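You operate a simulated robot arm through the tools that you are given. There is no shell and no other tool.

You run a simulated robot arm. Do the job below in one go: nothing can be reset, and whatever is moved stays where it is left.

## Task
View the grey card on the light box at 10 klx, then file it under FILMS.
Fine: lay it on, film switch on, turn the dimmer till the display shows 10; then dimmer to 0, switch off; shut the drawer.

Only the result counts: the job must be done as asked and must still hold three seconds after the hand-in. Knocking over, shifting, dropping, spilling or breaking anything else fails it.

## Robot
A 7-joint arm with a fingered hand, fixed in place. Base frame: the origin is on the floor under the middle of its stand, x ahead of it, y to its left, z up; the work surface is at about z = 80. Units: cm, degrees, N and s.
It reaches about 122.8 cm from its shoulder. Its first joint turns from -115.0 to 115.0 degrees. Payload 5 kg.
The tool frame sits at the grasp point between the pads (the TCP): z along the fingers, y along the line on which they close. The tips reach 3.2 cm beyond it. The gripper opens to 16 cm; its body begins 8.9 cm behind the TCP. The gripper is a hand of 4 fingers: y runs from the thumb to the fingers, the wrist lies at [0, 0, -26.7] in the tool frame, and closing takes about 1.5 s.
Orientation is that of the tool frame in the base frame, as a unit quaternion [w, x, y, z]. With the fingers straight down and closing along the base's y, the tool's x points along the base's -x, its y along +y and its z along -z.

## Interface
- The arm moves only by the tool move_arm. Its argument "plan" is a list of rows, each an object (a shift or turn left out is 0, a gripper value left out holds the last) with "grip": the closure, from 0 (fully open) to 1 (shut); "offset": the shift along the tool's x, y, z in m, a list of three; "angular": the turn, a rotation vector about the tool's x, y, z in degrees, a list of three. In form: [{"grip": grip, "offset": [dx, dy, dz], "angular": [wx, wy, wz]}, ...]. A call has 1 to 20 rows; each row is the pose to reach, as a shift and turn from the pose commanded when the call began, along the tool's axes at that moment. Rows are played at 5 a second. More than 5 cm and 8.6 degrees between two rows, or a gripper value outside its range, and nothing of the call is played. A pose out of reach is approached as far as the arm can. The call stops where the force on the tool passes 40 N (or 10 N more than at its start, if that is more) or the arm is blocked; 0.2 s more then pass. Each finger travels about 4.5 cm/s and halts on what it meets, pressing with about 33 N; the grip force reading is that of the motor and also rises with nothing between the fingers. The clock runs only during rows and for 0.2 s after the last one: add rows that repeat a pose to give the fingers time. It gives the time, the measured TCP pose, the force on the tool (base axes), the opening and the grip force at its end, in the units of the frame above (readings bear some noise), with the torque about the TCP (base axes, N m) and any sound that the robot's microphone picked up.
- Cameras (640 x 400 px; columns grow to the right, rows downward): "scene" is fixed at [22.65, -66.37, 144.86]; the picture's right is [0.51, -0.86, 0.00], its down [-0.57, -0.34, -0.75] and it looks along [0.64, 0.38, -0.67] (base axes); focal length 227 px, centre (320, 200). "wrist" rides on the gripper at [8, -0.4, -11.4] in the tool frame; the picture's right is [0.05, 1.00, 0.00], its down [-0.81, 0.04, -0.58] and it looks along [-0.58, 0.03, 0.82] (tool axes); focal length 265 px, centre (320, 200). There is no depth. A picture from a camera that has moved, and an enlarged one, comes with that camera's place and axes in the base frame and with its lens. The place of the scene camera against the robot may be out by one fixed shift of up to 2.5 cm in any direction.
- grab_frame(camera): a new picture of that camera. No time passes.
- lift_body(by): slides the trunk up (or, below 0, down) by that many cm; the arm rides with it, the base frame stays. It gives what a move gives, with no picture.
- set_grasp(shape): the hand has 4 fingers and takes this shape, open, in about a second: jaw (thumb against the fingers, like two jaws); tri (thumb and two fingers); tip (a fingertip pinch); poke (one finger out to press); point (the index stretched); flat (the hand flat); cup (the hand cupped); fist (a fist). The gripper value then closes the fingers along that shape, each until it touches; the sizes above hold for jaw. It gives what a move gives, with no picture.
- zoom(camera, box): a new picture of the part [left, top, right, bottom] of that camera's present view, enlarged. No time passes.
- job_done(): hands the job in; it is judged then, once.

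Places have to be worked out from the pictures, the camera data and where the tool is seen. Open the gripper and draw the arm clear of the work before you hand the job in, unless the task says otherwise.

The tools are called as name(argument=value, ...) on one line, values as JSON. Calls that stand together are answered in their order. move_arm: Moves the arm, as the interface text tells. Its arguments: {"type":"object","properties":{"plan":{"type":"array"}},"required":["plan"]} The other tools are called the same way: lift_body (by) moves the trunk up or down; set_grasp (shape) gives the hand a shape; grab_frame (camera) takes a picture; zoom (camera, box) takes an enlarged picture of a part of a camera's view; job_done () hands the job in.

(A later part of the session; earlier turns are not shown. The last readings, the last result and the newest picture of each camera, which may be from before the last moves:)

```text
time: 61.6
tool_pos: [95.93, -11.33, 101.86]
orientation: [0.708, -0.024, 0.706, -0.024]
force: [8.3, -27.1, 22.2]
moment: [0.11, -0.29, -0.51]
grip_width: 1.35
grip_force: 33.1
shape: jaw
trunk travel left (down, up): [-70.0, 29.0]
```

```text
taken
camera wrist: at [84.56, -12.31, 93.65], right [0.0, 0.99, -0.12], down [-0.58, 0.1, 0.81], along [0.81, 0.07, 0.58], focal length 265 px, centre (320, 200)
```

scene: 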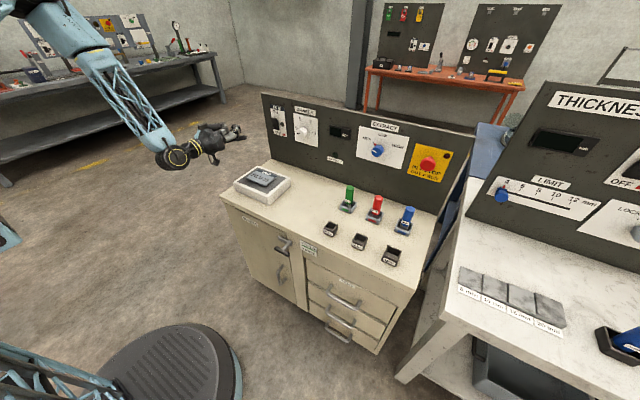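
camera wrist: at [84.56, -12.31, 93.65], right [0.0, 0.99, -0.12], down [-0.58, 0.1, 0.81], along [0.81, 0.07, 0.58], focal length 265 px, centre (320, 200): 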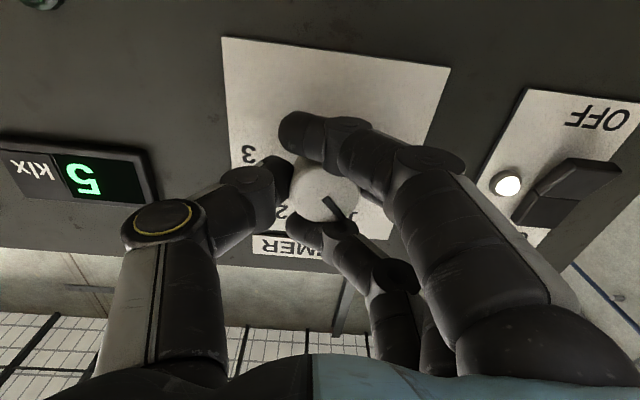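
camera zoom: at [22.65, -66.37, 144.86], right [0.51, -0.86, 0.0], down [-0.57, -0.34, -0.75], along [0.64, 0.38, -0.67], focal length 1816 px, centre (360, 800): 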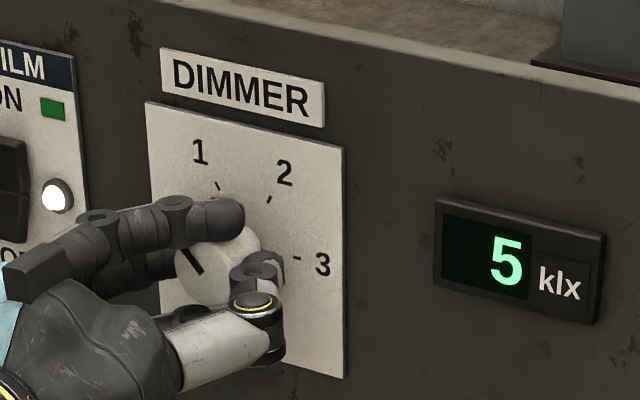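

The knob is back at 1 (5 klx), with some side load building. I open, roll the open hand back to +56° and regrip for the last part.

move_arm(plan=[{"grip": 0.75}, {"grip": 0.68}, {"grip": 0.6}, {"grip": 0.5}, {"grip": 0.5}, {"grip": 0.5, "angular": [0, 0, 8]}, {"grip": 0.5, "angular": [0, 0, 16]}, {"grip": 0.5, "angular": [0, 0, 24]}, {"grip": 0.5, "angular": [0, 0, 32]}, {"grip": 0.5, "angular": [0, 0, 40]}, {"grip": 0.5, "angular": [0, 0, 48]}, {"grip": 0.5, "angular": [0, 0, 56]}, {"grip": 0.5, "angular": [0, 0, 60]}, {"grip": 0.5, "angular": [0, 0, 60]}])

zoom(camera="scene", box=[275, 100, 355, 150])

grab_frame(camera="wrist")

```text
time: 64.6
tool_pos: [95.9, -11.0, 101.6]
orientation: [0.624, 0.334, 0.624, 0.331]
force: [0.9, 0.5, 0.2]
moment: [0.01, -0.01, 0.02]
grip_width: 7.92
grip_force: 0.1
shape: jaw
trunk travel left (down, up): [-70.0, 29.0]
```

```text
8.00 times, centred on (315, 125) of scene
camera zoom: at [22.65, -66.37, 144.86], right [0.51, -0.86, 0.0], down [-0.57, -0.34, -0.75], along [0.64, 0.38, -0.67], focal length 1816 px, centre (360, 800)
```

zoom: 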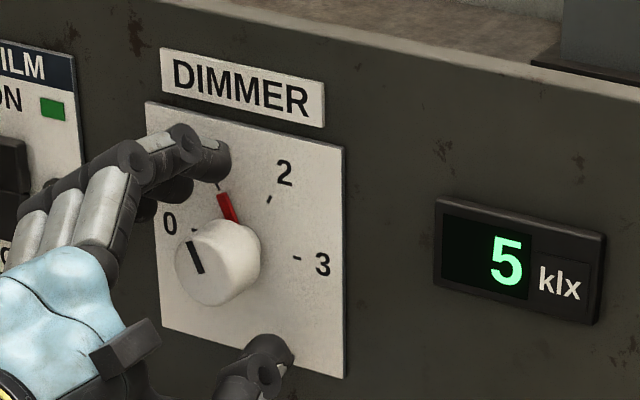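

```text
taken
camera wrist: at [84.59, -4.75, 96.64], right [0.0, 0.6, 0.8], down [-0.58, -0.65, 0.49], along [0.82, -0.46, 0.35], focal length 265 px, centre (320, 200)
```

wrist: 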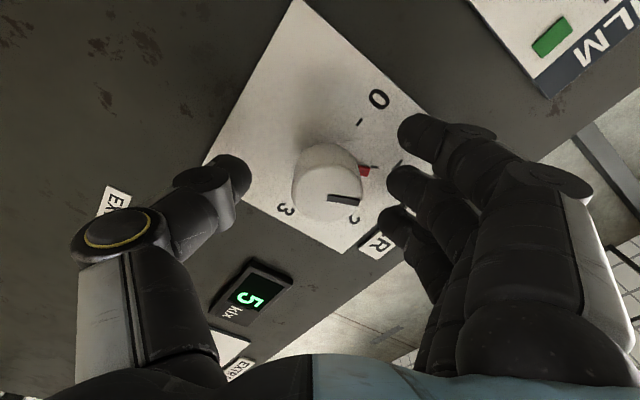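

The red index sits just past 1. I regrip and turn back toward 0, stopping at about −62° and checking the load.

move_arm(plan=[{"grip": 0.6}, {"grip": 0.7}, {"grip": 0.8}, {"grip": 0.82}, {"grip": 0.82}, {"grip": 0.82}])

move_arm(plan=[{"grip": 0.82, "angular": [0, 0, -4]}, {"grip": 0.82, "angular": [0, 0, -8]}, {"grip": 0.82, "angular": [0, 0, -12]}, {"grip": 0.82, "angular": [0, 0, -16]}, {"grip": 0.82, "angular": [0, 0, -20]}, {"grip": 0.82, "angular": [0, 0, -24]}, {"grip": 0.82, "angular": [0, 0, -28]}, {"grip": 0.82, "angular": [0, 0, -32]}, {"grip": 0.82, "angular": [0, 0, -36]}, {"grip": 0.82, "angular": [0, 0, -40]}, {"grip": 0.82, "angular": [0, 0, -44]}, {"grip": 0.82, "angular": [0, 0, -48]}, {"grip": 0.82, "angular": [0, 0, -52]}, {"grip": 0.82, "angular": [0, 0, -56]}, {"grip": 0.82, "angular": [0, 0, -56]}])

zoom(camera="scene", box=[275, 100, 355, 150])

grab_frame(camera="wrist")

```text
time: 66.0
tool_pos: [95.88, -11.36, 101.52]
orientation: [0.624, 0.333, 0.624, 0.332]
force: [2.4, -2.5, -5.4]
moment: [-0.02, 0.03, 0.02]
grip_width: 1.36
grip_force: 23.2
shape: jaw
trunk travel left (down, up): [-70.0, 29.0]
```

```text
time: 69.2
tool_pos: [95.91, -11.29, 101.73]
orientation: [0.708, 0.001, 0.707, 0.0]
force: [-0.6, -29.7, 15.2]
moment: [0.1, -0.25, -0.61]
grip_width: 1.41
grip_force: 33.0
shape: jaw
trunk travel left (down, up): [-70.0, 29.0]
```

```text
8.00 times, centred on (315, 125) of scene
camera zoom: at [22.65, -66.37, 144.86], right [0.51, -0.86, 0.0], down [-0.57, -0.34, -0.75], along [0.64, 0.38, -0.67], focal length 1816 px, centre (360, 800)
```

zoom: 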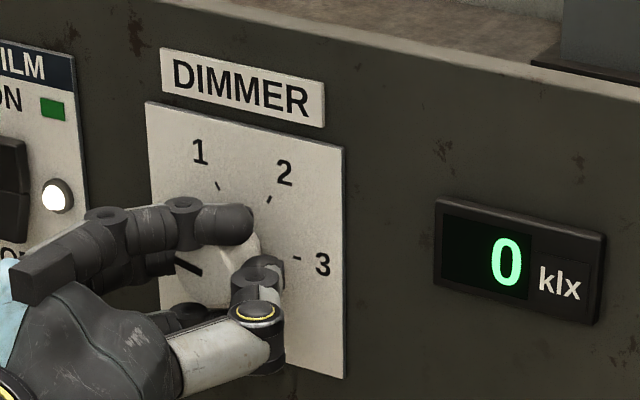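

```text
taken
camera wrist: at [84.57, -11.7, 93.57], right [0.0, 1.0, -0.05], down [-0.58, 0.04, 0.81], along [0.81, 0.03, 0.58], focal length 265 px, centre (320, 200)
```

wrist: 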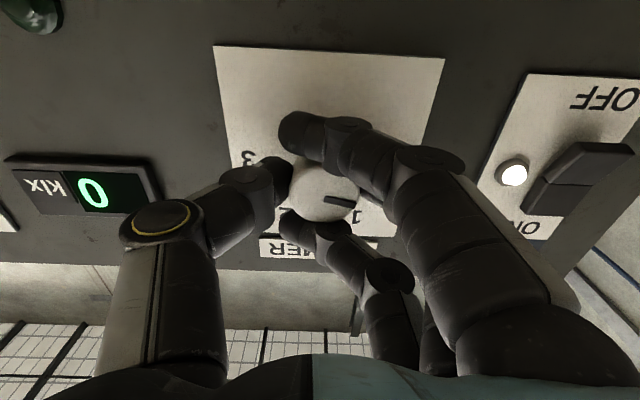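

The display shows 0, but the knob may not be fully home. I open up to unload and check the red index.

move_arm(plan=[{"grip": 0.75}, {"grip": 0.68}, {"grip": 0.6}, {"grip": 0.5}, {"grip": 0.5}, {"grip": 0.5, "angular": [0, 0, 8]}, {"grip": 0.5, "angular": [0, 0, 16]}, {"grip": 0.5, "angular": [0, 0, 16]}])

zoom(camera="scene", box=[275, 100, 355, 150])

zoom(camera="wrist", box=[220, 80, 440, 240])

```text
time: 71.0
tool_pos: [95.95, -11.0, 101.67]
orientation: [0.7, 0.099, 0.7, 0.099]
force: [1.0, -0.6, -0.2]
moment: [0.02, 0.01, -0.04]
grip_width: 7.9
grip_force: 0.1
shape: jaw
trunk travel left (down, up): [-70.0, 29.0]
```

```text
8.00 times, centred on (315, 125) of scene
camera zoom: at [22.65, -66.37, 144.86], right [0.51, -0.86, 0.0], down [-0.57, -0.34, -0.75], along [0.64, 0.38, -0.67], focal length 1816 px, centre (360, 800)
```

zoom: 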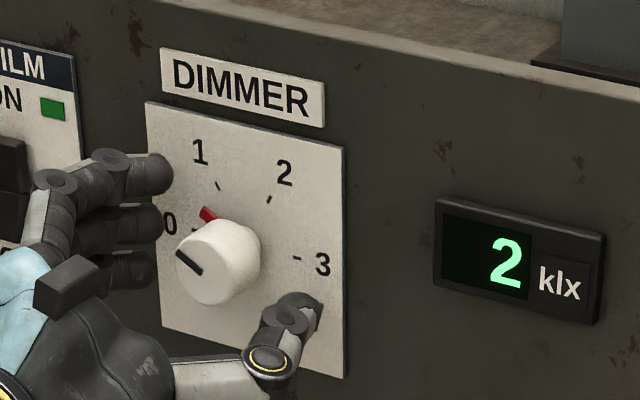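

```text
2.50 times, centred on (330, 160) of wrist
camera zoom: at [84.61, -9.22, 93.66], right [0.0, 0.97, 0.23], down [-0.58, -0.19, 0.79], along [0.82, -0.13, 0.56], focal length 664 px, centre (295, 300)
```

zoom: 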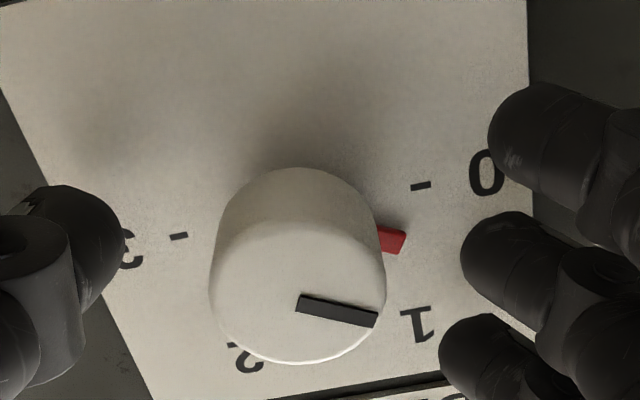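

On release the knob crept back to about 25° (display 2), so it needs a shorter, cleaner turn home. I regrip here at 16° and turn back about 34°.

move_arm(plan=[{"grip": 0.6}, {"grip": 0.7}, {"grip": 0.8}, {"grip": 0.82}, {"grip": 0.82}, {"grip": 0.82}])

move_arm(plan=[{"grip": 0.82, "angular": [0, 0, -4]}, {"grip": 0.82, "angular": [0, 0, -8]}, {"grip": 0.82, "angular": [0, 0, -12]}, {"grip": 0.82, "angular": [0, 0, -16]}, {"grip": 0.82, "angular": [0, 0, -20]}, {"grip": 0.82, "angular": [0, 0, -24]}, {"grip": 0.82, "angular": [0, 0, -28]}, {"grip": 0.82, "angular": [0, 0, -28]}])

zoom(camera="scene", box=[275, 100, 355, 150])

zoom(camera="wrist", box=[220, 80, 440, 240])

```text
time: 72.4
tool_pos: [96.02, -11.1, 101.61]
orientation: [0.7, 0.099, 0.7, 0.099]
force: [3.0, -4.4, 0.5]
moment: [0.03, -0.02, 0.01]
grip_width: 1.8
grip_force: 26.5
shape: jaw
trunk travel left (down, up): [-70.0, 29.0]
```

```text
time: 74.2
tool_pos: [95.92, -11.32, 101.71]
orientation: [0.704, -0.073, 0.703, -0.074]
force: [7.9, -20.3, 12.2]
moment: [0.1, -0.06, -0.4]
grip_width: 1.64
grip_force: 32.7
shape: jaw
trunk travel left (down, up): [-70.0, 29.0]
```

```text
8.00 times, centred on (315, 125) of scene
camera zoom: at [22.65, -66.37, 144.86], right [0.51, -0.86, 0.0], down [-0.57, -0.34, -0.75], along [0.64, 0.38, -0.67], focal length 1816 px, centre (360, 800)
```

zoom: 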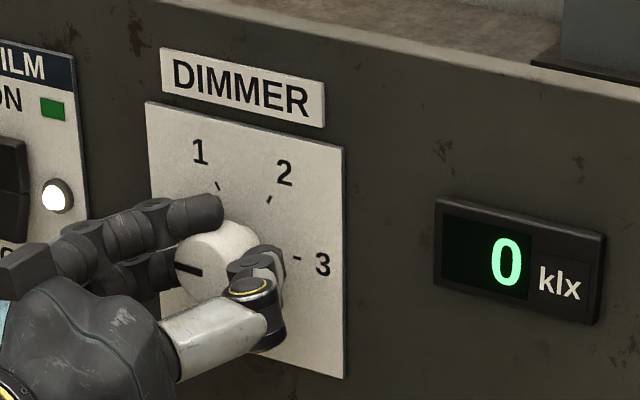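

```text
2.50 times, centred on (330, 160) of wrist
camera zoom: at [84.61, -13.32, 93.78], right [0.0, 0.97, -0.26], down [-0.58, 0.21, 0.79], along [0.82, 0.15, 0.56], focal length 664 px, centre (295, 300)
```

zoom: 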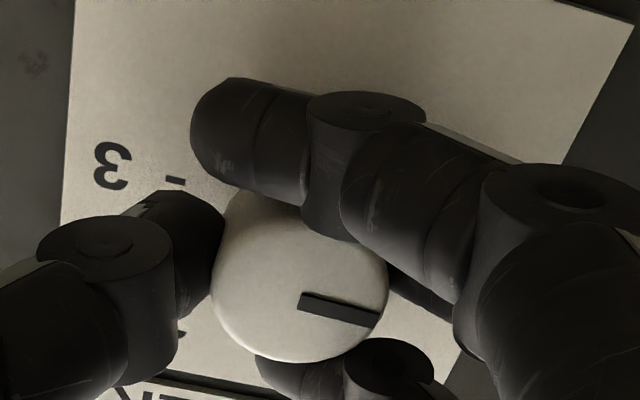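

The display is at 0 and the pointer is nearly home. I nudge another 6° toward the stop, then ease the side load by shifting slightly before releasing.

move_arm(plan=[{"grip": 0.82, "angular": [0, 0, -3]}, {"grip": 0.82, "angular": [0, 0, -6]}, {"grip": 0.82, "angular": [0, 0, -6]}])

zoom(camera="scene", box=[275, 100, 355, 150])

```text
time: 75.0
tool_pos: [95.9, -11.26, 101.72]
orientation: [0.699, -0.11, 0.698, -0.11]
force: [11.0, -19.6, 15.9]
moment: [0.59, -0.07, -0.47]
grip_width: 1.6
grip_force: 33.8
shape: jaw
trunk travel left (down, up): [-70.0, 29.0]
```

```text
8.00 times, centred on (315, 125) of scene
camera zoom: at [22.65, -66.37, 144.86], right [0.51, -0.86, 0.0], down [-0.57, -0.34, -0.75], along [0.64, 0.38, -0.67], focal length 1816 px, centre (360, 800)
```

zoom: 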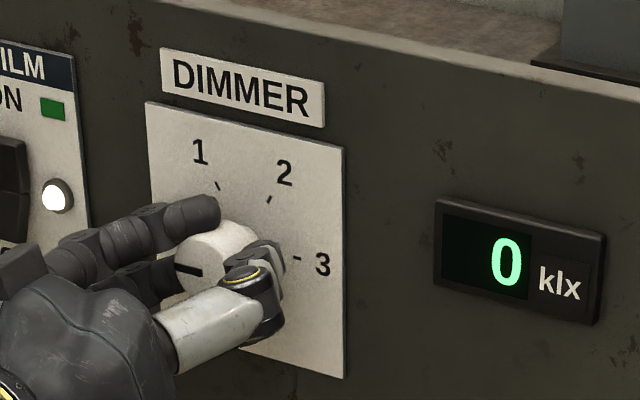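

The torque rose to 0.6 N m, so the knob is against its stop at 0. I release it and look at the index.

move_arm(plan=[{"grip": 0.75}, {"grip": 0.68}, {"grip": 0.6}, {"grip": 0.5}, {"grip": 0.5}, {"grip": 0.5}])

zoom(camera="scene", box=[275, 100, 355, 150])

zoom(camera="wrist", box=[220, 80, 440, 240])

```text
time: 76.4
tool_pos: [95.89, -11.07, 101.73]
orientation: [0.699, -0.11, 0.698, -0.11]
force: [-0.4, 0.1, 0.1]
moment: [-0.01, -0.01, -0.02]
grip_width: 7.88
grip_force: 0.1
shape: jaw
trunk travel left (down, up): [-70.0, 29.0]
```

```text
8.00 times, centred on (315, 125) of scene
camera zoom: at [22.65, -66.37, 144.86], right [0.51, -0.86, 0.0], down [-0.57, -0.34, -0.75], along [0.64, 0.38, -0.67], focal length 1816 px, centre (360, 800)
```

zoom: 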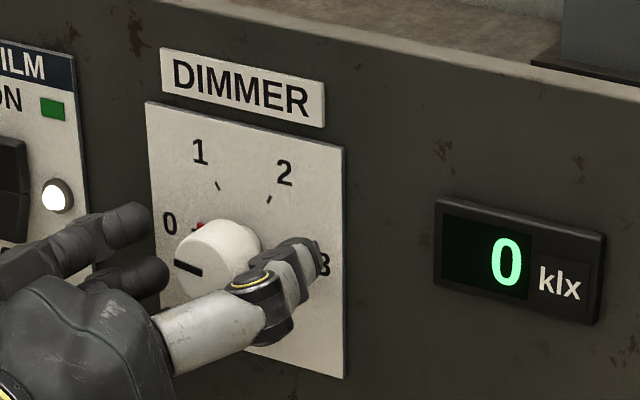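

```text
2.50 times, centred on (330, 160) of wrist
camera zoom: at [84.59, -13.97, 93.95], right [0.0, 0.93, -0.36], down [-0.58, 0.29, 0.76], along [0.82, 0.21, 0.54], focal length 664 px, centre (295, 300)
```

zoom: 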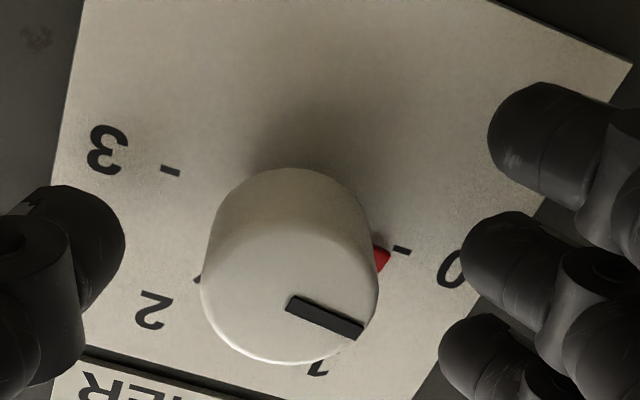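

The red index is within about 6° of the 0 tick and the display reads 0. I regrip once more and press it fully home to be safe.

move_arm(plan=[{"grip": 0.6, "angular": [0, 0, 6]}, {"grip": 0.7, "angular": [0, 0, 12]}, {"grip": 0.8, "angular": [0, 0, 12]}, {"grip": 0.82, "angular": [0, 0, 12]}, {"grip": 0.82, "angular": [0, 0, 12]}, {"grip": 0.82, "angular": [0, 0, 12]}, {"grip": 0.82, "angular": [0, 0, 8]}, {"grip": 0.82, "angular": [0, 0, 4]}, {"grip": 0.82, "angular": [0, 0, 0]}, {"grip": 0.82, "angular": [0, 0, 0]}])

zoom(camera="wrist", box=[220, 80, 440, 240])

zoom(camera="scene", box=[275, 100, 355, 150])

```text
time: 78.6
tool_pos: [95.91, -11.22, 101.65]
orientation: [0.699, -0.11, 0.698, -0.11]
force: [7.4, -13.5, 5.3]
moment: [0.37, -0.06, -0.19]
grip_width: 1.8
grip_force: 32.9
shape: jaw
trunk travel left (down, up): [-70.0, 29.0]
```

```text
2.50 times, centred on (330, 160) of wrist
camera zoom: at [84.62, -14.11, 94.0], right [0.0, 0.93, -0.36], down [-0.58, 0.29, 0.76], along [0.82, 0.2, 0.54], focal length 664 px, centre (295, 300)
```

zoom: 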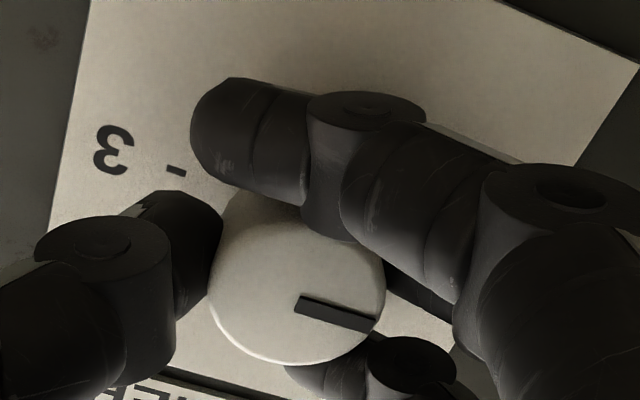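

```text
8.00 times, centred on (315, 125) of scene
camera zoom: at [22.65, -66.37, 144.86], right [0.51, -0.86, 0.0], down [-0.57, -0.34, -0.75], along [0.64, 0.38, -0.67], focal length 1816 px, centre (360, 800)
```

zoom: 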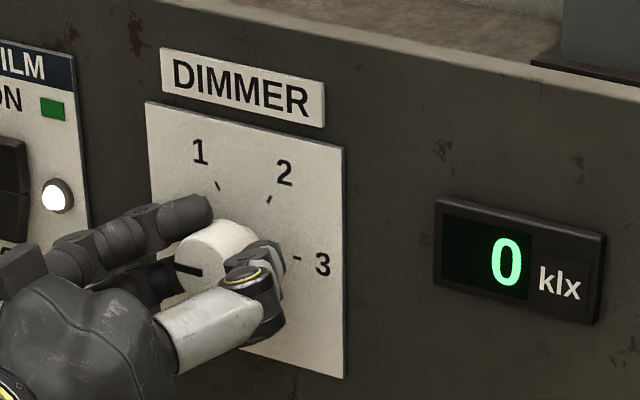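

The pointer is level with the 0 mark and at its stop. I release the knob.

move_arm(plan=[{"grip": 0.78}, {"grip": 0.74}, {"grip": 0.7}, {"grip": 0.6}, {"grip": 0.5}, {"grip": 0.5}, {"grip": 0.5}])

zoom(camera="scene", box=[275, 100, 355, 150])

zoom(camera="wrist", box=[220, 80, 440, 240])

```text
time: 80.2
tool_pos: [95.86, -11.03, 101.54]
orientation: [0.699, -0.11, 0.698, -0.111]
force: [-0.2, 0.8, 0.0]
moment: [0.01, -0.01, 0.0]
grip_width: 7.92
grip_force: 0.0
shape: jaw
trunk travel left (down, up): [-70.0, 29.0]
```

```text
8.00 times, centred on (315, 125) of scene
camera zoom: at [22.65, -66.37, 144.86], right [0.51, -0.86, 0.0], down [-0.57, -0.34, -0.75], along [0.64, 0.38, -0.67], focal length 1816 px, centre (360, 800)
```

zoom: 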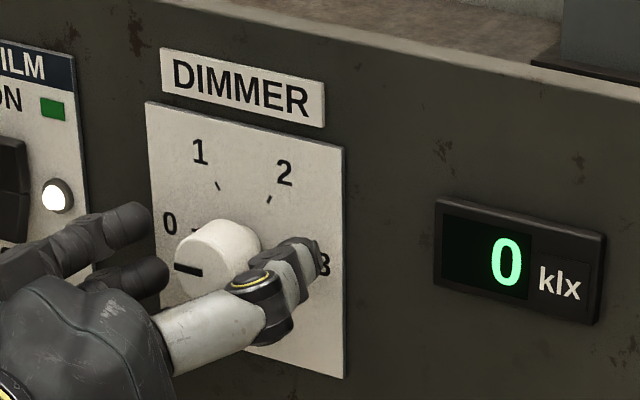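

```text
2.50 times, centred on (330, 160) of wrist
camera zoom: at [84.61, -13.96, 93.95], right [0.0, 0.93, -0.36], down [-0.58, 0.29, 0.76], along [0.82, 0.21, 0.54], focal length 664 px, centre (295, 300)
```

zoom: 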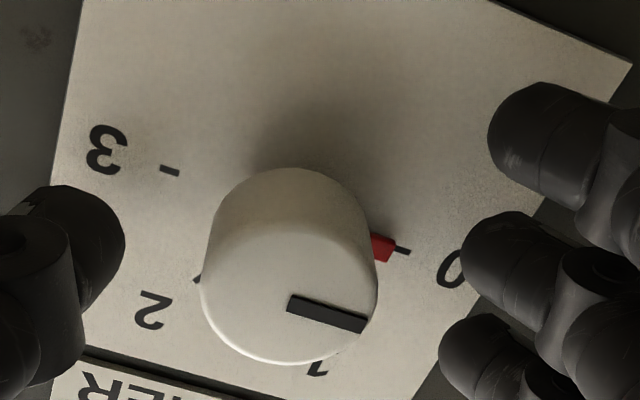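

The knob is exactly on 0 and the display shows 0. I back straight off, level the roll, and switch to the point shape for the rocker.

move_arm(plan=[{"grip": 0.45, "offset": [0, 0, -0.03]}, {"grip": 0.45, "offset": [0, 0, -0.07]}, {"grip": 0.45, "offset": [0, 0, -0.11]}, {"grip": 0.45, "offset": [0, 0, -0.15]}, {"grip": 0.45, "offset": [0, 0, -0.18], "angular": [0, 0, 6]}, {"grip": 0.45, "offset": [0, 0, -0.18], "angular": [0, 0, 12]}, {"grip": 0.45, "offset": [0, 0, -0.18], "angular": [0, 0, 18]}, {"grip": 0.45, "offset": [0, 0, -0.18], "angular": [0, 0, 18]}])

set_grasp(shape="point")

zoom(camera="scene", box=[225, 90, 355, 190])

```text
time: 82.0
tool_pos: [77.85, -11.17, 101.55]
orientation: [0.707, 0.0, 0.707, 0.0]
force: [0.2, 0.1, 0.7]
moment: [-0.04, 0.0, 0.01]
grip_width: 8.74
grip_force: 0.0
shape: jaw
trunk travel left (down, up): [-70.0, 29.0]
```

```text
time: 82.9
tool_pos: [77.91, -11.1, 101.6]
orientation: [0.707, 0.001, 0.707, 0.0]
force: [0.0, -0.5, 0.4]
moment: [-0.02, -0.01, 0.0]
grip_width: 15.24
grip_force: 0.1
shape: point
trunk travel left (down, up): [-70.0, 29.0]
```

```text
4.00 times, centred on (290, 140) of scene
camera zoom: at [22.65, -66.37, 144.86], right [0.51, -0.86, 0.0], down [-0.57, -0.34, -0.75], along [0.64, 0.38, -0.67], focal length 908 px, centre (440, 440)
```

zoom: 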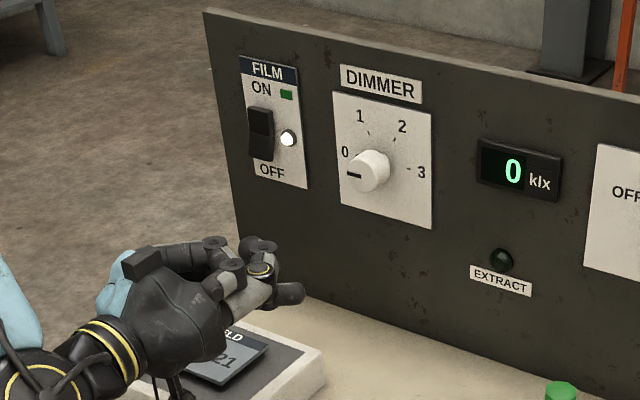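

Dimmer at 0, still ON. I move across to line the index up with the lower (OFF) half of the rocker at z ≈ 99.7, staying back to verify first.

move_arm(plan=[{"grip": 0, "offset": [0, 0.04, 0]}, {"grip": 0, "offset": [0, 0.08, 0]}, {"grip": 0, "offset": [-0.003, 0.12, 0]}, {"grip": 0, "offset": [-0.006, 0.16, 0]}, {"grip": 0, "offset": [-0.009, 0.2, 0]}, {"grip": 0, "offset": [-0.011, 0.213, 0.02]}, {"grip": 0, "offset": [-0.011, 0.213, 0.06]}, {"grip": 0, "offset": [-0.011, 0.213, 0.1]}, {"grip": 0, "offset": [-0.011, 0.213, 0.14]}, {"grip": 0, "offset": [-0.011, 0.213, 0.16]}, {"grip": 0, "offset": [-0.011, 0.213, 0.16]}])

grab_frame(camera="wrist")

zoom(camera="scene", box=[235, 90, 335, 165])

```text
time: 85.3
tool_pos: [93.95, 10.19, 102.79]
orientation: [0.707, 0.0, 0.707, 0.001]
force: [-0.5, -0.7, 0.1]
moment: [-0.03, 0.02, -0.02]
grip_width: 15.24
grip_force: 0.0
shape: point
trunk travel left (down, up): [-70.0, 29.0]
```

```text
taken
camera wrist: at [82.64, 9.81, 94.58], right [0.0, 1.0, -0.05], down [-0.58, 0.04, 0.82], along [0.82, 0.03, 0.58], focal length 265 px, centre (320, 200)
```

wrist: 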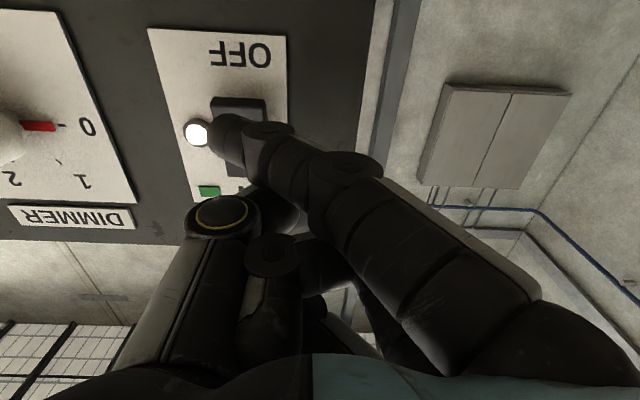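

```text
5.33 times, centred on (285, 128) of scene
camera zoom: at [22.65, -66.37, 144.86], right [0.51, -0.86, 0.0], down [-0.57, -0.34, -0.75], along [0.64, 0.38, -0.67], focal length 1211 px, centre (507, 587)
```

zoom: 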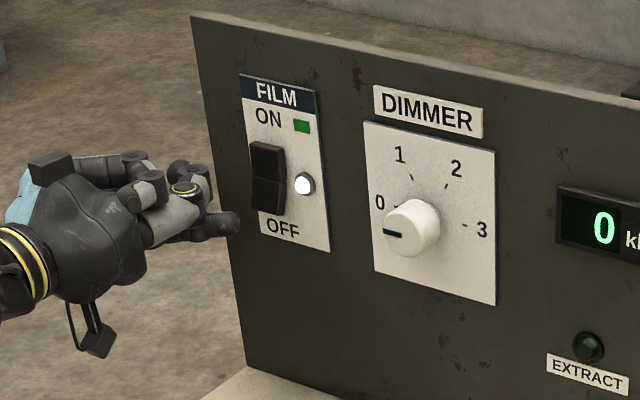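

The tip lines up with the OFF half. I press forward in small steps to the same depth that worked for ON.

move_arm(plan=[{"grip": 0, "offset": [0, 0, 0.012]}, {"grip": 0, "offset": [0, 0, 0.018]}, {"grip": 0, "offset": [0, 0, 0.022]}, {"grip": 0, "offset": [0, 0, 0.026]}, {"grip": 0, "offset": [0, 0, 0.03]}, {"grip": 0, "offset": [0, 0, 0.033]}, {"grip": 0, "offset": [0, 0, 0.036]}, {"grip": 0, "offset": [0, 0, 0.036]}])

grab_frame(camera="wrist")

zoom(camera="scene", box=[235, 90, 355, 180])

```text
time: 87.1
tool_pos: [97.5, 10.14, 102.69]
orientation: [0.707, 0.0, 0.707, 0.001]
force: [-0.2, 0.0, 1.2]
moment: [0.0, -0.02, -0.02]
grip_width: 15.21
grip_force: 0.0
shape: point
trunk travel left (down, up): [-70.0, 29.0]
```

```text
taken
camera wrist: at [86.19, 9.82, 94.56], right [0.0, 1.0, -0.05], down [-0.58, 0.04, 0.82], along [0.82, 0.03, 0.58], focal length 265 px, centre (320, 200)
```

wrist: 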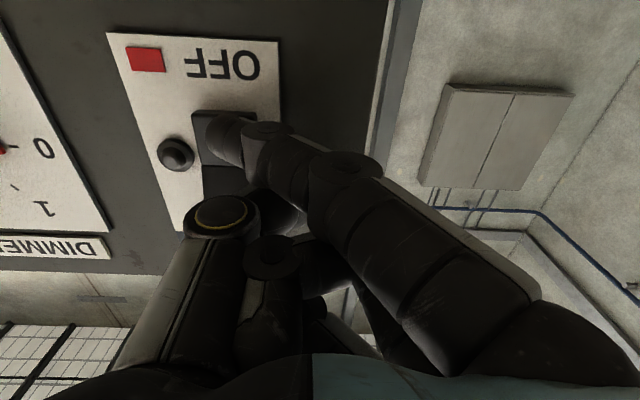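

```text
4.44 times, centred on (295, 135) of scene
camera zoom: at [22.65, -66.37, 144.86], right [0.51, -0.86, 0.0], down [-0.57, -0.34, -0.75], along [0.64, 0.38, -0.67], focal length 1009 px, centre (431, 489)
```

zoom: 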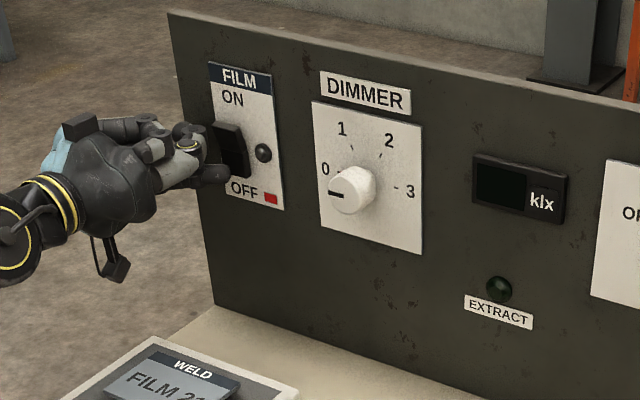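

The switch is OFF: red flag, lamp out, display dark. I back off, return to jaw, and bring the hand upright again on the way to the drawers.

move_arm(plan=[{"grip": 0, "offset": [0, 0, -0.03]}, {"grip": 0, "offset": [0, 0, -0.07]}, {"grip": 0, "offset": [0, 0, -0.11]}, {"grip": 0, "offset": [0, 0, -0.15]}, {"grip": 0, "offset": [-0.012, -0.015, -0.165], "angular": [0, 8.2, 0]}, {"grip": 0, "offset": [-0.024, -0.03, -0.18], "angular": [0, 16.4, 0]}, {"grip": 0, "offset": [-0.036, -0.045, -0.19], "angular": [0, 24.6, 0]}, {"grip": 0, "offset": [-0.048, -0.06, -0.2], "angular": [0, 32.8, 0]}, {"grip": 0, "offset": [-0.06, -0.075, -0.21], "angular": [0, 41, 0]}, {"grip": 0, "offset": [-0.072, -0.09, -0.22], "angular": [0, 49.2, 0]}, {"grip": 0, "offset": [-0.084, -0.105, -0.235], "angular": [0, 57.4, 0]}, {"grip": 0, "offset": [-0.096, -0.12, -0.25], "angular": [0, 65.6, 0]}, {"grip": 0, "offset": [-0.108, -0.135, -0.26], "angular": [0, 73.8, 0]}, {"grip": 0, "offset": [-0.12, -0.15, -0.27], "angular": [0, 82, 0]}, {"grip": 0, "offset": [-0.123, -0.152, -0.275], "angular": [0, 90, 0]}, {"grip": 0, "offset": [-0.123, -0.152, -0.275], "angular": [0, 90, 0]}])

grab_frame(camera="scene")

grab_frame(camera="wrist")

```text
time: 90.5
tool_pos: [69.9, -5.41, 115.2]
orientation: [0.0, 0.0, 1.0, 0.001]
force: [-0.1, -4.9, -0.4]
moment: [0.4, -0.07, -0.01]
grip_width: 15.24
grip_force: 0.1
shape: point
trunk travel left (down, up): [-70.0, 29.0]
```

```text
taken
```

scene: 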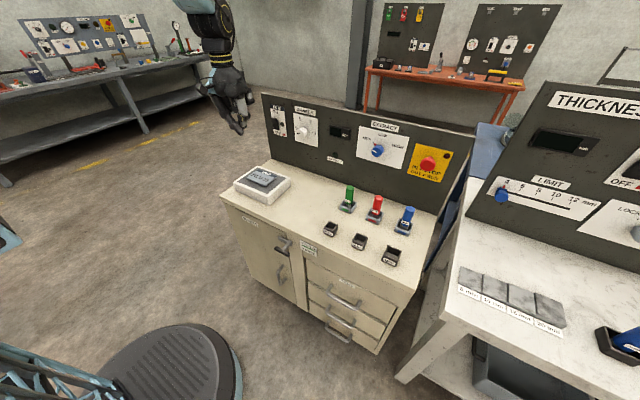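

```text
taken
camera wrist: at [61.9, -5.8, 126.39], right [-0.05, 1.0, 0.0], down [0.82, 0.04, 0.58], along [0.58, 0.03, -0.82], focal length 265 px, centre (320, 200)
```

wrist: 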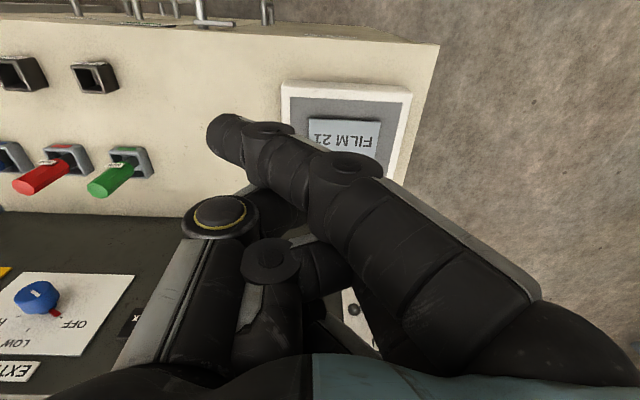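

Everything on the bench is unchanged, with the card on the dark light box. I move out in front of the drawer unit to look at the lever and handles from close up.

move_arm(plan=[{"grip": 0, "offset": [0.022, -0.035, 0.0]}, {"grip": 0, "offset": [0.044, -0.07, 0.0]}, {"grip": 0, "offset": [0.066, -0.105, 0.0]}, {"grip": 0, "offset": [0.088, -0.14, 0.0]}, {"grip": 0, "offset": [0.11, -0.175, 0.0]}, {"grip": 0, "offset": [0.132, -0.21, 0.01]}, {"grip": 0, "offset": [0.154, -0.245, 0.02]}, {"grip": 0, "offset": [0.176, -0.28, 0.03]}, {"grip": 0, "offset": [0.198, -0.315, 0.04]}, {"grip": 0, "offset": [0.22, -0.35, 0.05]}, {"grip": 0, "offset": [0.242, -0.385, 0.06]}, {"grip": 0, "offset": [0.264, -0.42, 0.07]}, {"grip": 0, "offset": [0.28, -0.455, 0.085]}, {"grip": 0, "offset": [0.28, -0.486, 0.1]}, {"grip": 0, "offset": [0.28, -0.486, 0.1]}])

set_grasp(shape="jaw")

grab_frame(camera="wrist")

grab_frame(camera="scene")

```text
time: 93.7
tool_pos: [41.93, -53.57, 105.18]
orientation: [0.0, 0.0, 1.0, 0.001]
force: [0.3, -0.2, -0.5]
moment: [-0.01, -0.01, -0.03]
grip_width: 15.21
grip_force: 0.0
shape: point
trunk travel left (down, up): [-70.0, 29.0]
```

```text
time: 94.6
tool_pos: [41.91, -53.54, 105.01]
orientation: [0.0, -0.001, 1.0, 0.0]
force: [-0.7, -1.0, 0.4]
moment: [0.03, -0.01, -0.03]
grip_width: 16.0
grip_force: 0.0
shape: jaw
trunk travel left (down, up): [-70.0, 29.0]
```

```text
taken
camera wrist: at [33.98, -54.08, 116.18], right [-0.05, 1.0, 0.0], down [0.81, 0.04, 0.58], along [0.58, 0.03, -0.82], focal length 265 px, centre (320, 200)
```

wrist: 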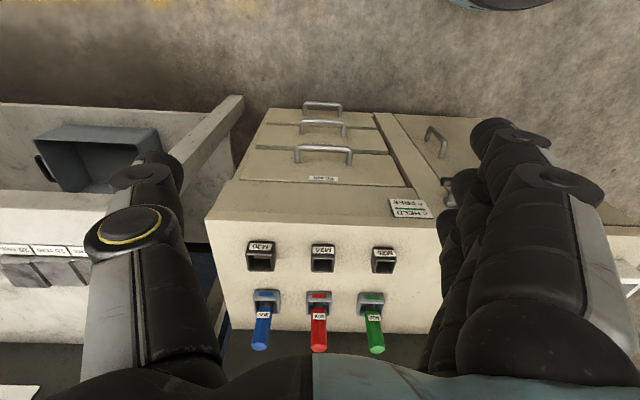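

```text
taken
```

scene: 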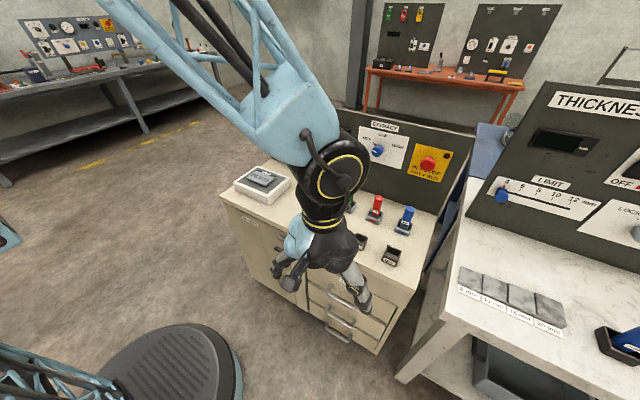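

I can see the drawer fronts upside-down in this view. I enlarge them to measure the FILMS drawer's handle and the lever.

zoom(camera="wrist", box=[230, 90, 400, 200])

zoom(camera="wrist", box=[370, 110, 490, 225])

```text
3.64 times, centred on (315, 145) of wrist
camera zoom: at [33.98, -54.08, 116.18], right [-0.05, 1.0, 0.0], down [0.81, 0.04, 0.58], along [0.58, 0.03, -0.82], focal length 965 px, centre (338, 400)
```

zoom: 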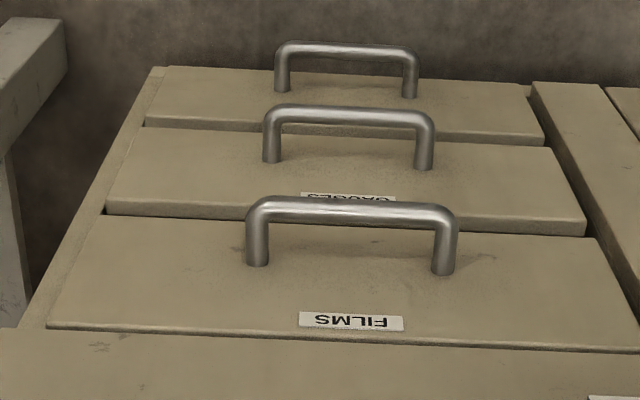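

```text
3.48 times, centred on (430, 168) of wrist
camera zoom: at [33.98, -54.08, 116.18], right [-0.05, 1.0, 0.0], down [0.81, 0.04, 0.58], along [0.58, 0.03, -0.82], focal length 923 px, centre (-63, 313)
```

zoom: 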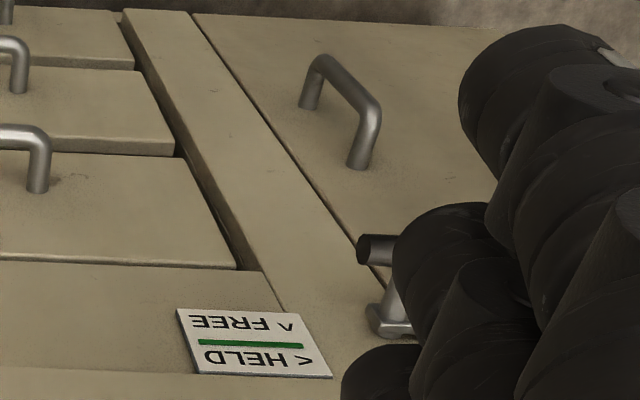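

The FILMS handle bar is near y −58 to −45 at about x 60, z 57, on the top drawer (GAUGES is below it). To reach it with a level hand I lower the trunk in steps, checking clearance as I go.

lift_body(by=-20)

grab_frame(camera="scene")

grab_frame(camera="wrist")

```text
time: 96.8
tool_pos: [42.03, -53.57, 85.03]
orientation: [0.001, 0.0, 1.0, 0.001]
force: [1.2, 0.7, 0.6]
moment: [0.01, 0.01, -0.02]
grip_width: 15.98
grip_force: 0.0
shape: jaw
trunk travel left (down, up): [-50.0, 49.0]
```

```text
taken
```

scene: 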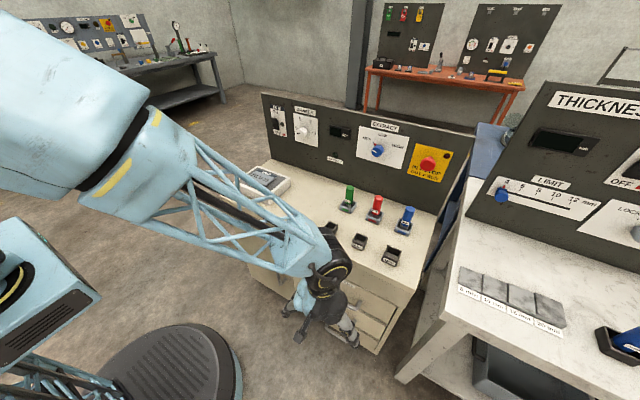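

```text
taken
camera wrist: at [33.97, -54.06, 96.2], right [-0.05, 1.0, 0.0], down [0.81, 0.04, 0.58], along [0.58, 0.03, -0.82], focal length 265 px, centre (320, 200)
```

wrist: 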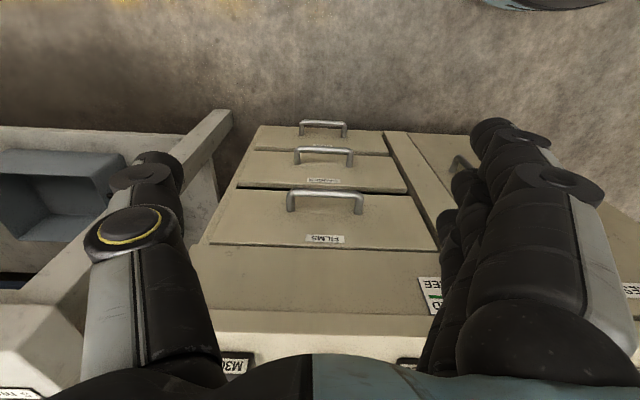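

The arm stays clear. I enlarge the new view for a second, parallax fix on the handle.

zoom(camera="wrist", box=[200, 140, 460, 260])

```text
2.46 times, centred on (330, 200) of wrist
camera zoom: at [33.97, -54.06, 96.2], right [-0.05, 1.0, 0.0], down [0.81, 0.04, 0.58], along [0.58, 0.03, -0.82], focal length 653 px, centre (295, 200)
```

zoom: 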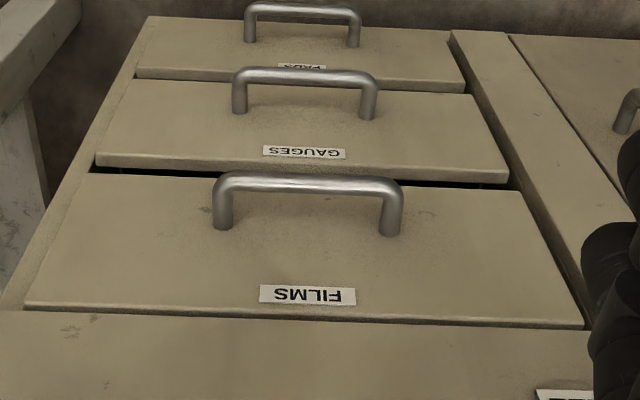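

Triangulating the two heights puts the bar centre at (60.3, −51.8, 56.7), with the drawer face at x ≈ 65.3, so there is about 4.4 cm behind the bar. I pitch the hand level, pointing at the unit, while still in free space in front of it.

move_arm(plan=[{"grip": 0.3, "offset": [-0.005, 0.0016, 0], "angular": [0, -8.2, 0]}, {"grip": 0.3, "offset": [-0.01, 0.0033, 0], "angular": [0, -16.4, 0]}, {"grip": 0.3, "offset": [-0.016, 0.005, 0], "angular": [0, -24.6, 0]}, {"grip": 0.3, "offset": [-0.022, 0.0066, 0], "angular": [0, -32.8, 0]}, {"grip": 0.3, "offset": [-0.027, 0.008, 0], "angular": [0, -41, 0]}, {"grip": 0.3, "offset": [-0.033, 0.01, 0], "angular": [0, -49.2, 0]}, {"grip": 0.3, "offset": [-0.038, 0.0115, 0], "angular": [0, -57.4, 0]}, {"grip": 0.3, "offset": [-0.044, 0.013, 0], "angular": [0, -65.6, 0]}, {"grip": 0.3, "offset": [-0.049, 0.015, 0], "angular": [0, -73.8, 0]}, {"grip": 0.3, "offset": [-0.055, 0.0165, 0], "angular": [0, -82, 0]}, {"grip": 0.3, "offset": [-0.06, 0.018, 0], "angular": [0, -90, 0]}, {"grip": 0.3, "offset": [-0.06, 0.018, 0], "angular": [0, -90, 0]}])

grab_frame(camera="scene")

grab_frame(camera="wrist")

```text
time: 99.6
tool_pos: [68.3, -54.01, 92.35]
orientation: [0.675, -0.105, 0.729, -0.044]
force: [0.6, -0.3, -0.3]
moment: [-0.02, 0.0, 0.04]
grip_width: 11.24
grip_force: 0.0
shape: jaw
out of reach, approached as far as the arm can: row 6, 7, 8, 9, 10, 11, 12
trunk travel left (down, up): [-50.0, 49.0]
stopped in row 12: the arm was blocked; the commanded pose is now the measured one
```

```text
taken
```

scene: 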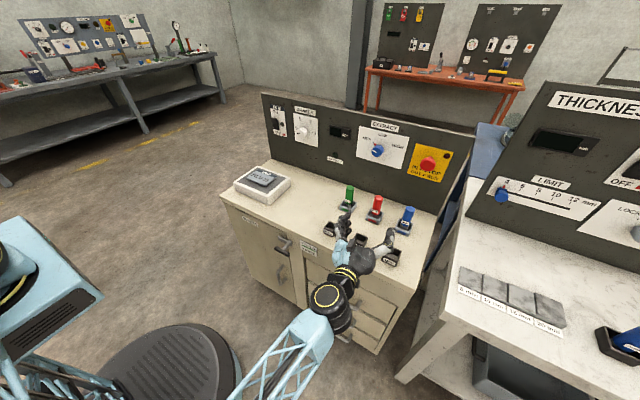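

```text
taken
camera wrist: at [56.63, -57.05, 85.5], right [-0.1, 0.96, -0.25], down [-0.52, 0.17, 0.83], along [0.85, 0.21, 0.49], focal length 265 px, centre (320, 200)
```

wrist: 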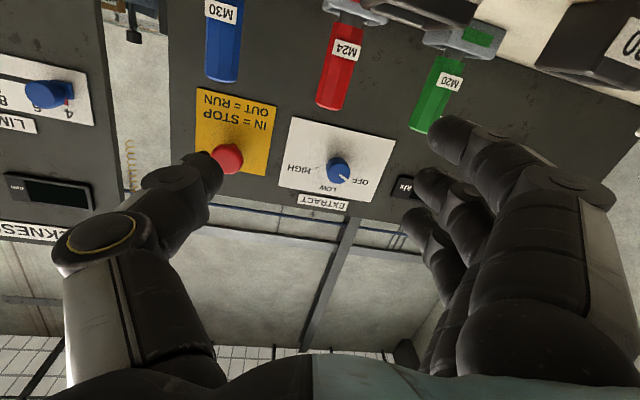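

That pose was out of reach, and the arm settled over the front of the bench instead at (68, −54, 92). I check right away that nothing on the bench was touched.

zoom(camera="scene", box=[300, 170, 430, 300])

zoom(camera="scene", box=[215, 90, 455, 240])

```text
3.08 times, centred on (365, 235) of scene
camera zoom: at [22.65, -66.37, 144.86], right [0.51, -0.86, 0.0], down [-0.57, -0.34, -0.75], along [0.64, 0.38, -0.67], focal length 698 px, centre (182, 92)
```

zoom: 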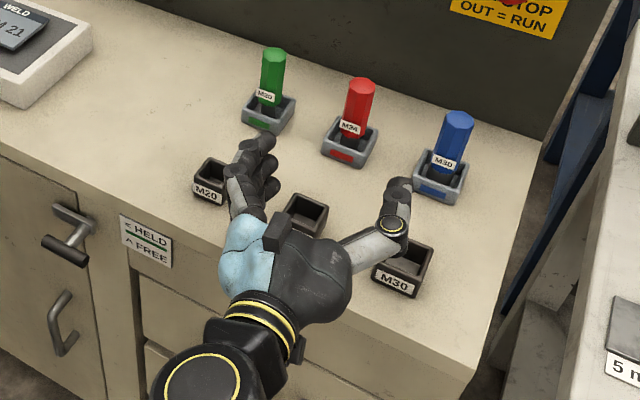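

```text
2.67 times, centred on (335, 165) of scene
camera zoom: at [22.65, -66.37, 144.86], right [0.51, -0.86, 0.0], down [-0.57, -0.34, -0.75], along [0.64, 0.38, -0.67], focal length 605 px, centre (280, 293)
```

zoom: 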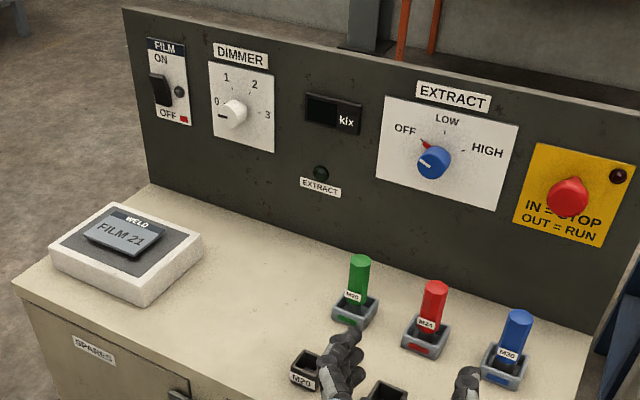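

Nothing on the bench has moved; the hand is just hovering over the blocks. I lift the trunk straight up to clear them before replanning; this new elbow-low posture suits a level hand.

lift_body(by=15)

grab_frame(camera="scene")

```text
time: 101.3
tool_pos: [67.94, -54.05, 108.08]
orientation: [0.678, -0.104, 0.727, -0.044]
force: [0.0, 0.0, 0.0]
moment: [0.04, -0.02, 0.04]
grip_width: 11.2
grip_force: 0.1
shape: jaw
trunk travel left (down, up): [-65.0, 34.0]
```

```text
taken
```

scene: 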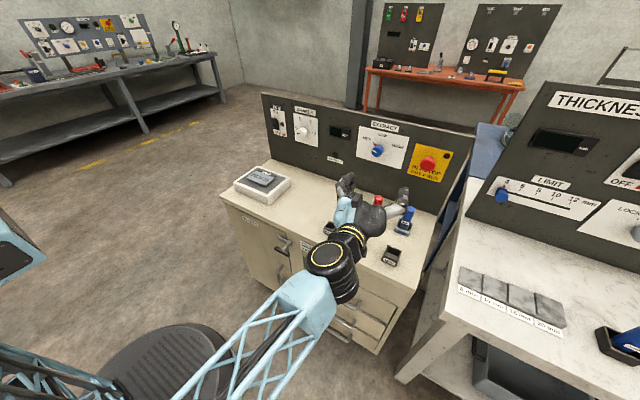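

The hand is clear above the bench. In this posture I level the orientation and pull back to x = 60; I'll test the whole pulling motion here in free air before going down to the drawer.

move_arm(plan=[{"grip": 0.3, "offset": [0.0003, 0.007, -0.02], "angular": [1.25, -1.1, 3.0]}, {"grip": 0.3, "offset": [0.0005, 0.014, -0.04], "angular": [2.5, -2.2, 6.0]}, {"grip": 0.3, "offset": [0.0008, 0.021, -0.06], "angular": [3.75, -3.3, 9.1]}, {"grip": 0.3, "offset": [0.001, 0.0274, -0.0773], "angular": [5.0, -4.4, 12.1]}, {"grip": 0.3, "offset": [0.001, 0.0274, -0.0773], "angular": [5.0, -4.4, 12.1]}])

grab_frame(camera="scene")

```text
time: 102.7
tool_pos: [68.88, -48.75, 109.75]
orientation: [0.702, -0.046, 0.71, 0.011]
force: [1.1, 0.7, -0.1]
moment: [0.01, -0.01, -0.01]
grip_width: 11.23
grip_force: 0.1
shape: jaw
out of reach, approached as far as the arm can: row 2, 3, 4, 5
trunk travel left (down, up): [-65.0, 34.0]
stopped in row 5: the arm was blocked; the commanded pose is now the measured one
```

```text
taken
```

scene: 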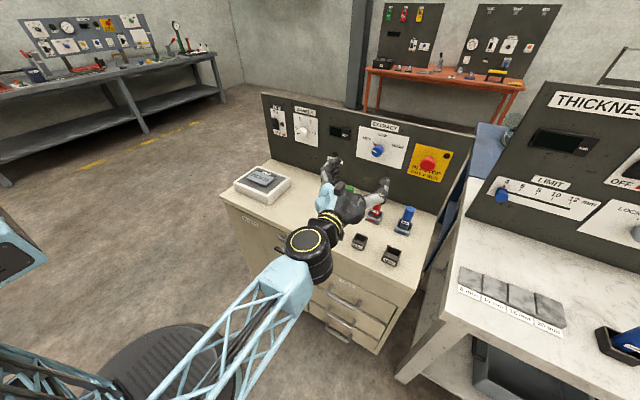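

This elbow-low posture can't come any closer, so pulling the drawer this way won't work. I go back up and forward to open space over the bench, where the arm was comfortable, and return to an upright hand there.

move_arm(plan=[{"grip": 0.3, "offset": [-0.0122, 0.0346, 0.0104], "angular": [0.6, -0.1, 0.35]}, {"grip": 0.3, "offset": [-0.0243, 0.0693, 0.0207], "angular": [1.2, -0.2, 0.7]}, {"grip": 0.3, "offset": [-0.0365, 0.104, 0.031], "angular": [1.7, -0.2, 1.05]}, {"grip": 0.3, "offset": [-0.0486, 0.1385, 0.0414], "angular": [2.3, -0.3, 1.4]}, {"grip": 0.3, "offset": [-0.0608, 0.1731, 0.0518], "angular": [2.9, -0.4, 1.75]}, {"grip": 0.3, "offset": [-0.0729, 0.2078, 0.0621], "angular": [3.5, -0.5, 2.1]}, {"grip": 0.3, "offset": [-0.0851, 0.2424, 0.0725], "angular": [4.0, -0.5, 2.45]}, {"grip": 0.3, "offset": [-0.0972, 0.277, 0.0828], "angular": [4.6, -0.6, 2.8]}, {"grip": 0.3, "offset": [-0.0972, 0.277, 0.0828], "angular": [4.6, -0.6, 2.8]}])

grab_frame(camera="scene")

```text
time: 104.7
tool_pos: [74.91, -20.56, 118.03]
orientation: [0.708, 0.005, 0.706, -0.001]
force: [-0.2, -0.7, -0.3]
moment: [0.02, -0.01, 0.03]
grip_width: 11.22
grip_force: 0.1
shape: jaw
trunk travel left (down, up): [-65.0, 34.0]
```

```text
taken
```

scene: 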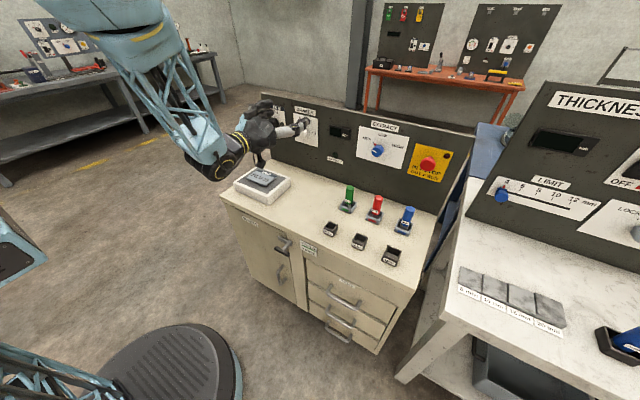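

The elbow is up again and nothing on the bench has changed. I turn the hand upright here.

move_arm(plan=[{"grip": 0.3, "offset": [0, 0, -0.007], "angular": [0, 8.2, 0]}, {"grip": 0.3, "offset": [0, 0, -0.014], "angular": [0, 16.4, 0]}, {"grip": 0.3, "offset": [0, 0, -0.021], "angular": [0, 24.6, 0]}, {"grip": 0.3, "offset": [0, 0, -0.028], "angular": [0, 32.8, 0]}, {"grip": 0.3, "offset": [0, 0, -0.035], "angular": [0, 41, 0]}, {"grip": 0.3, "offset": [0, 0, -0.042], "angular": [0, 49.2, 0]}, {"grip": 0.3, "offset": [0, 0, -0.049], "angular": [0, 57.4, 0]}, {"grip": 0.3, "offset": [0, 0, -0.056], "angular": [0, 65.6, 0]}, {"grip": 0.3, "offset": [0, 0, -0.063], "angular": [0, 73.8, 0]}, {"grip": 0.3, "offset": [0, 0, -0.07], "angular": [0, 82, 0]}, {"grip": 0.3, "offset": [0, 0, -0.07], "angular": [0, 90, 0]}, {"grip": 0.3, "offset": [0, 0, -0.07], "angular": [0, 90, 0]}])

```text
time: 107.3
tool_pos: [67.82, -20.36, 118.14]
orientation: [0.0, 0.003, 1.0, 0.002]
force: [-0.1, 0.5, 0.3]
moment: [0.0, -0.01, -0.02]
grip_width: 11.23
grip_force: 0.1
shape: jaw
trunk travel left (down, up): [-65.0, 34.0]
```

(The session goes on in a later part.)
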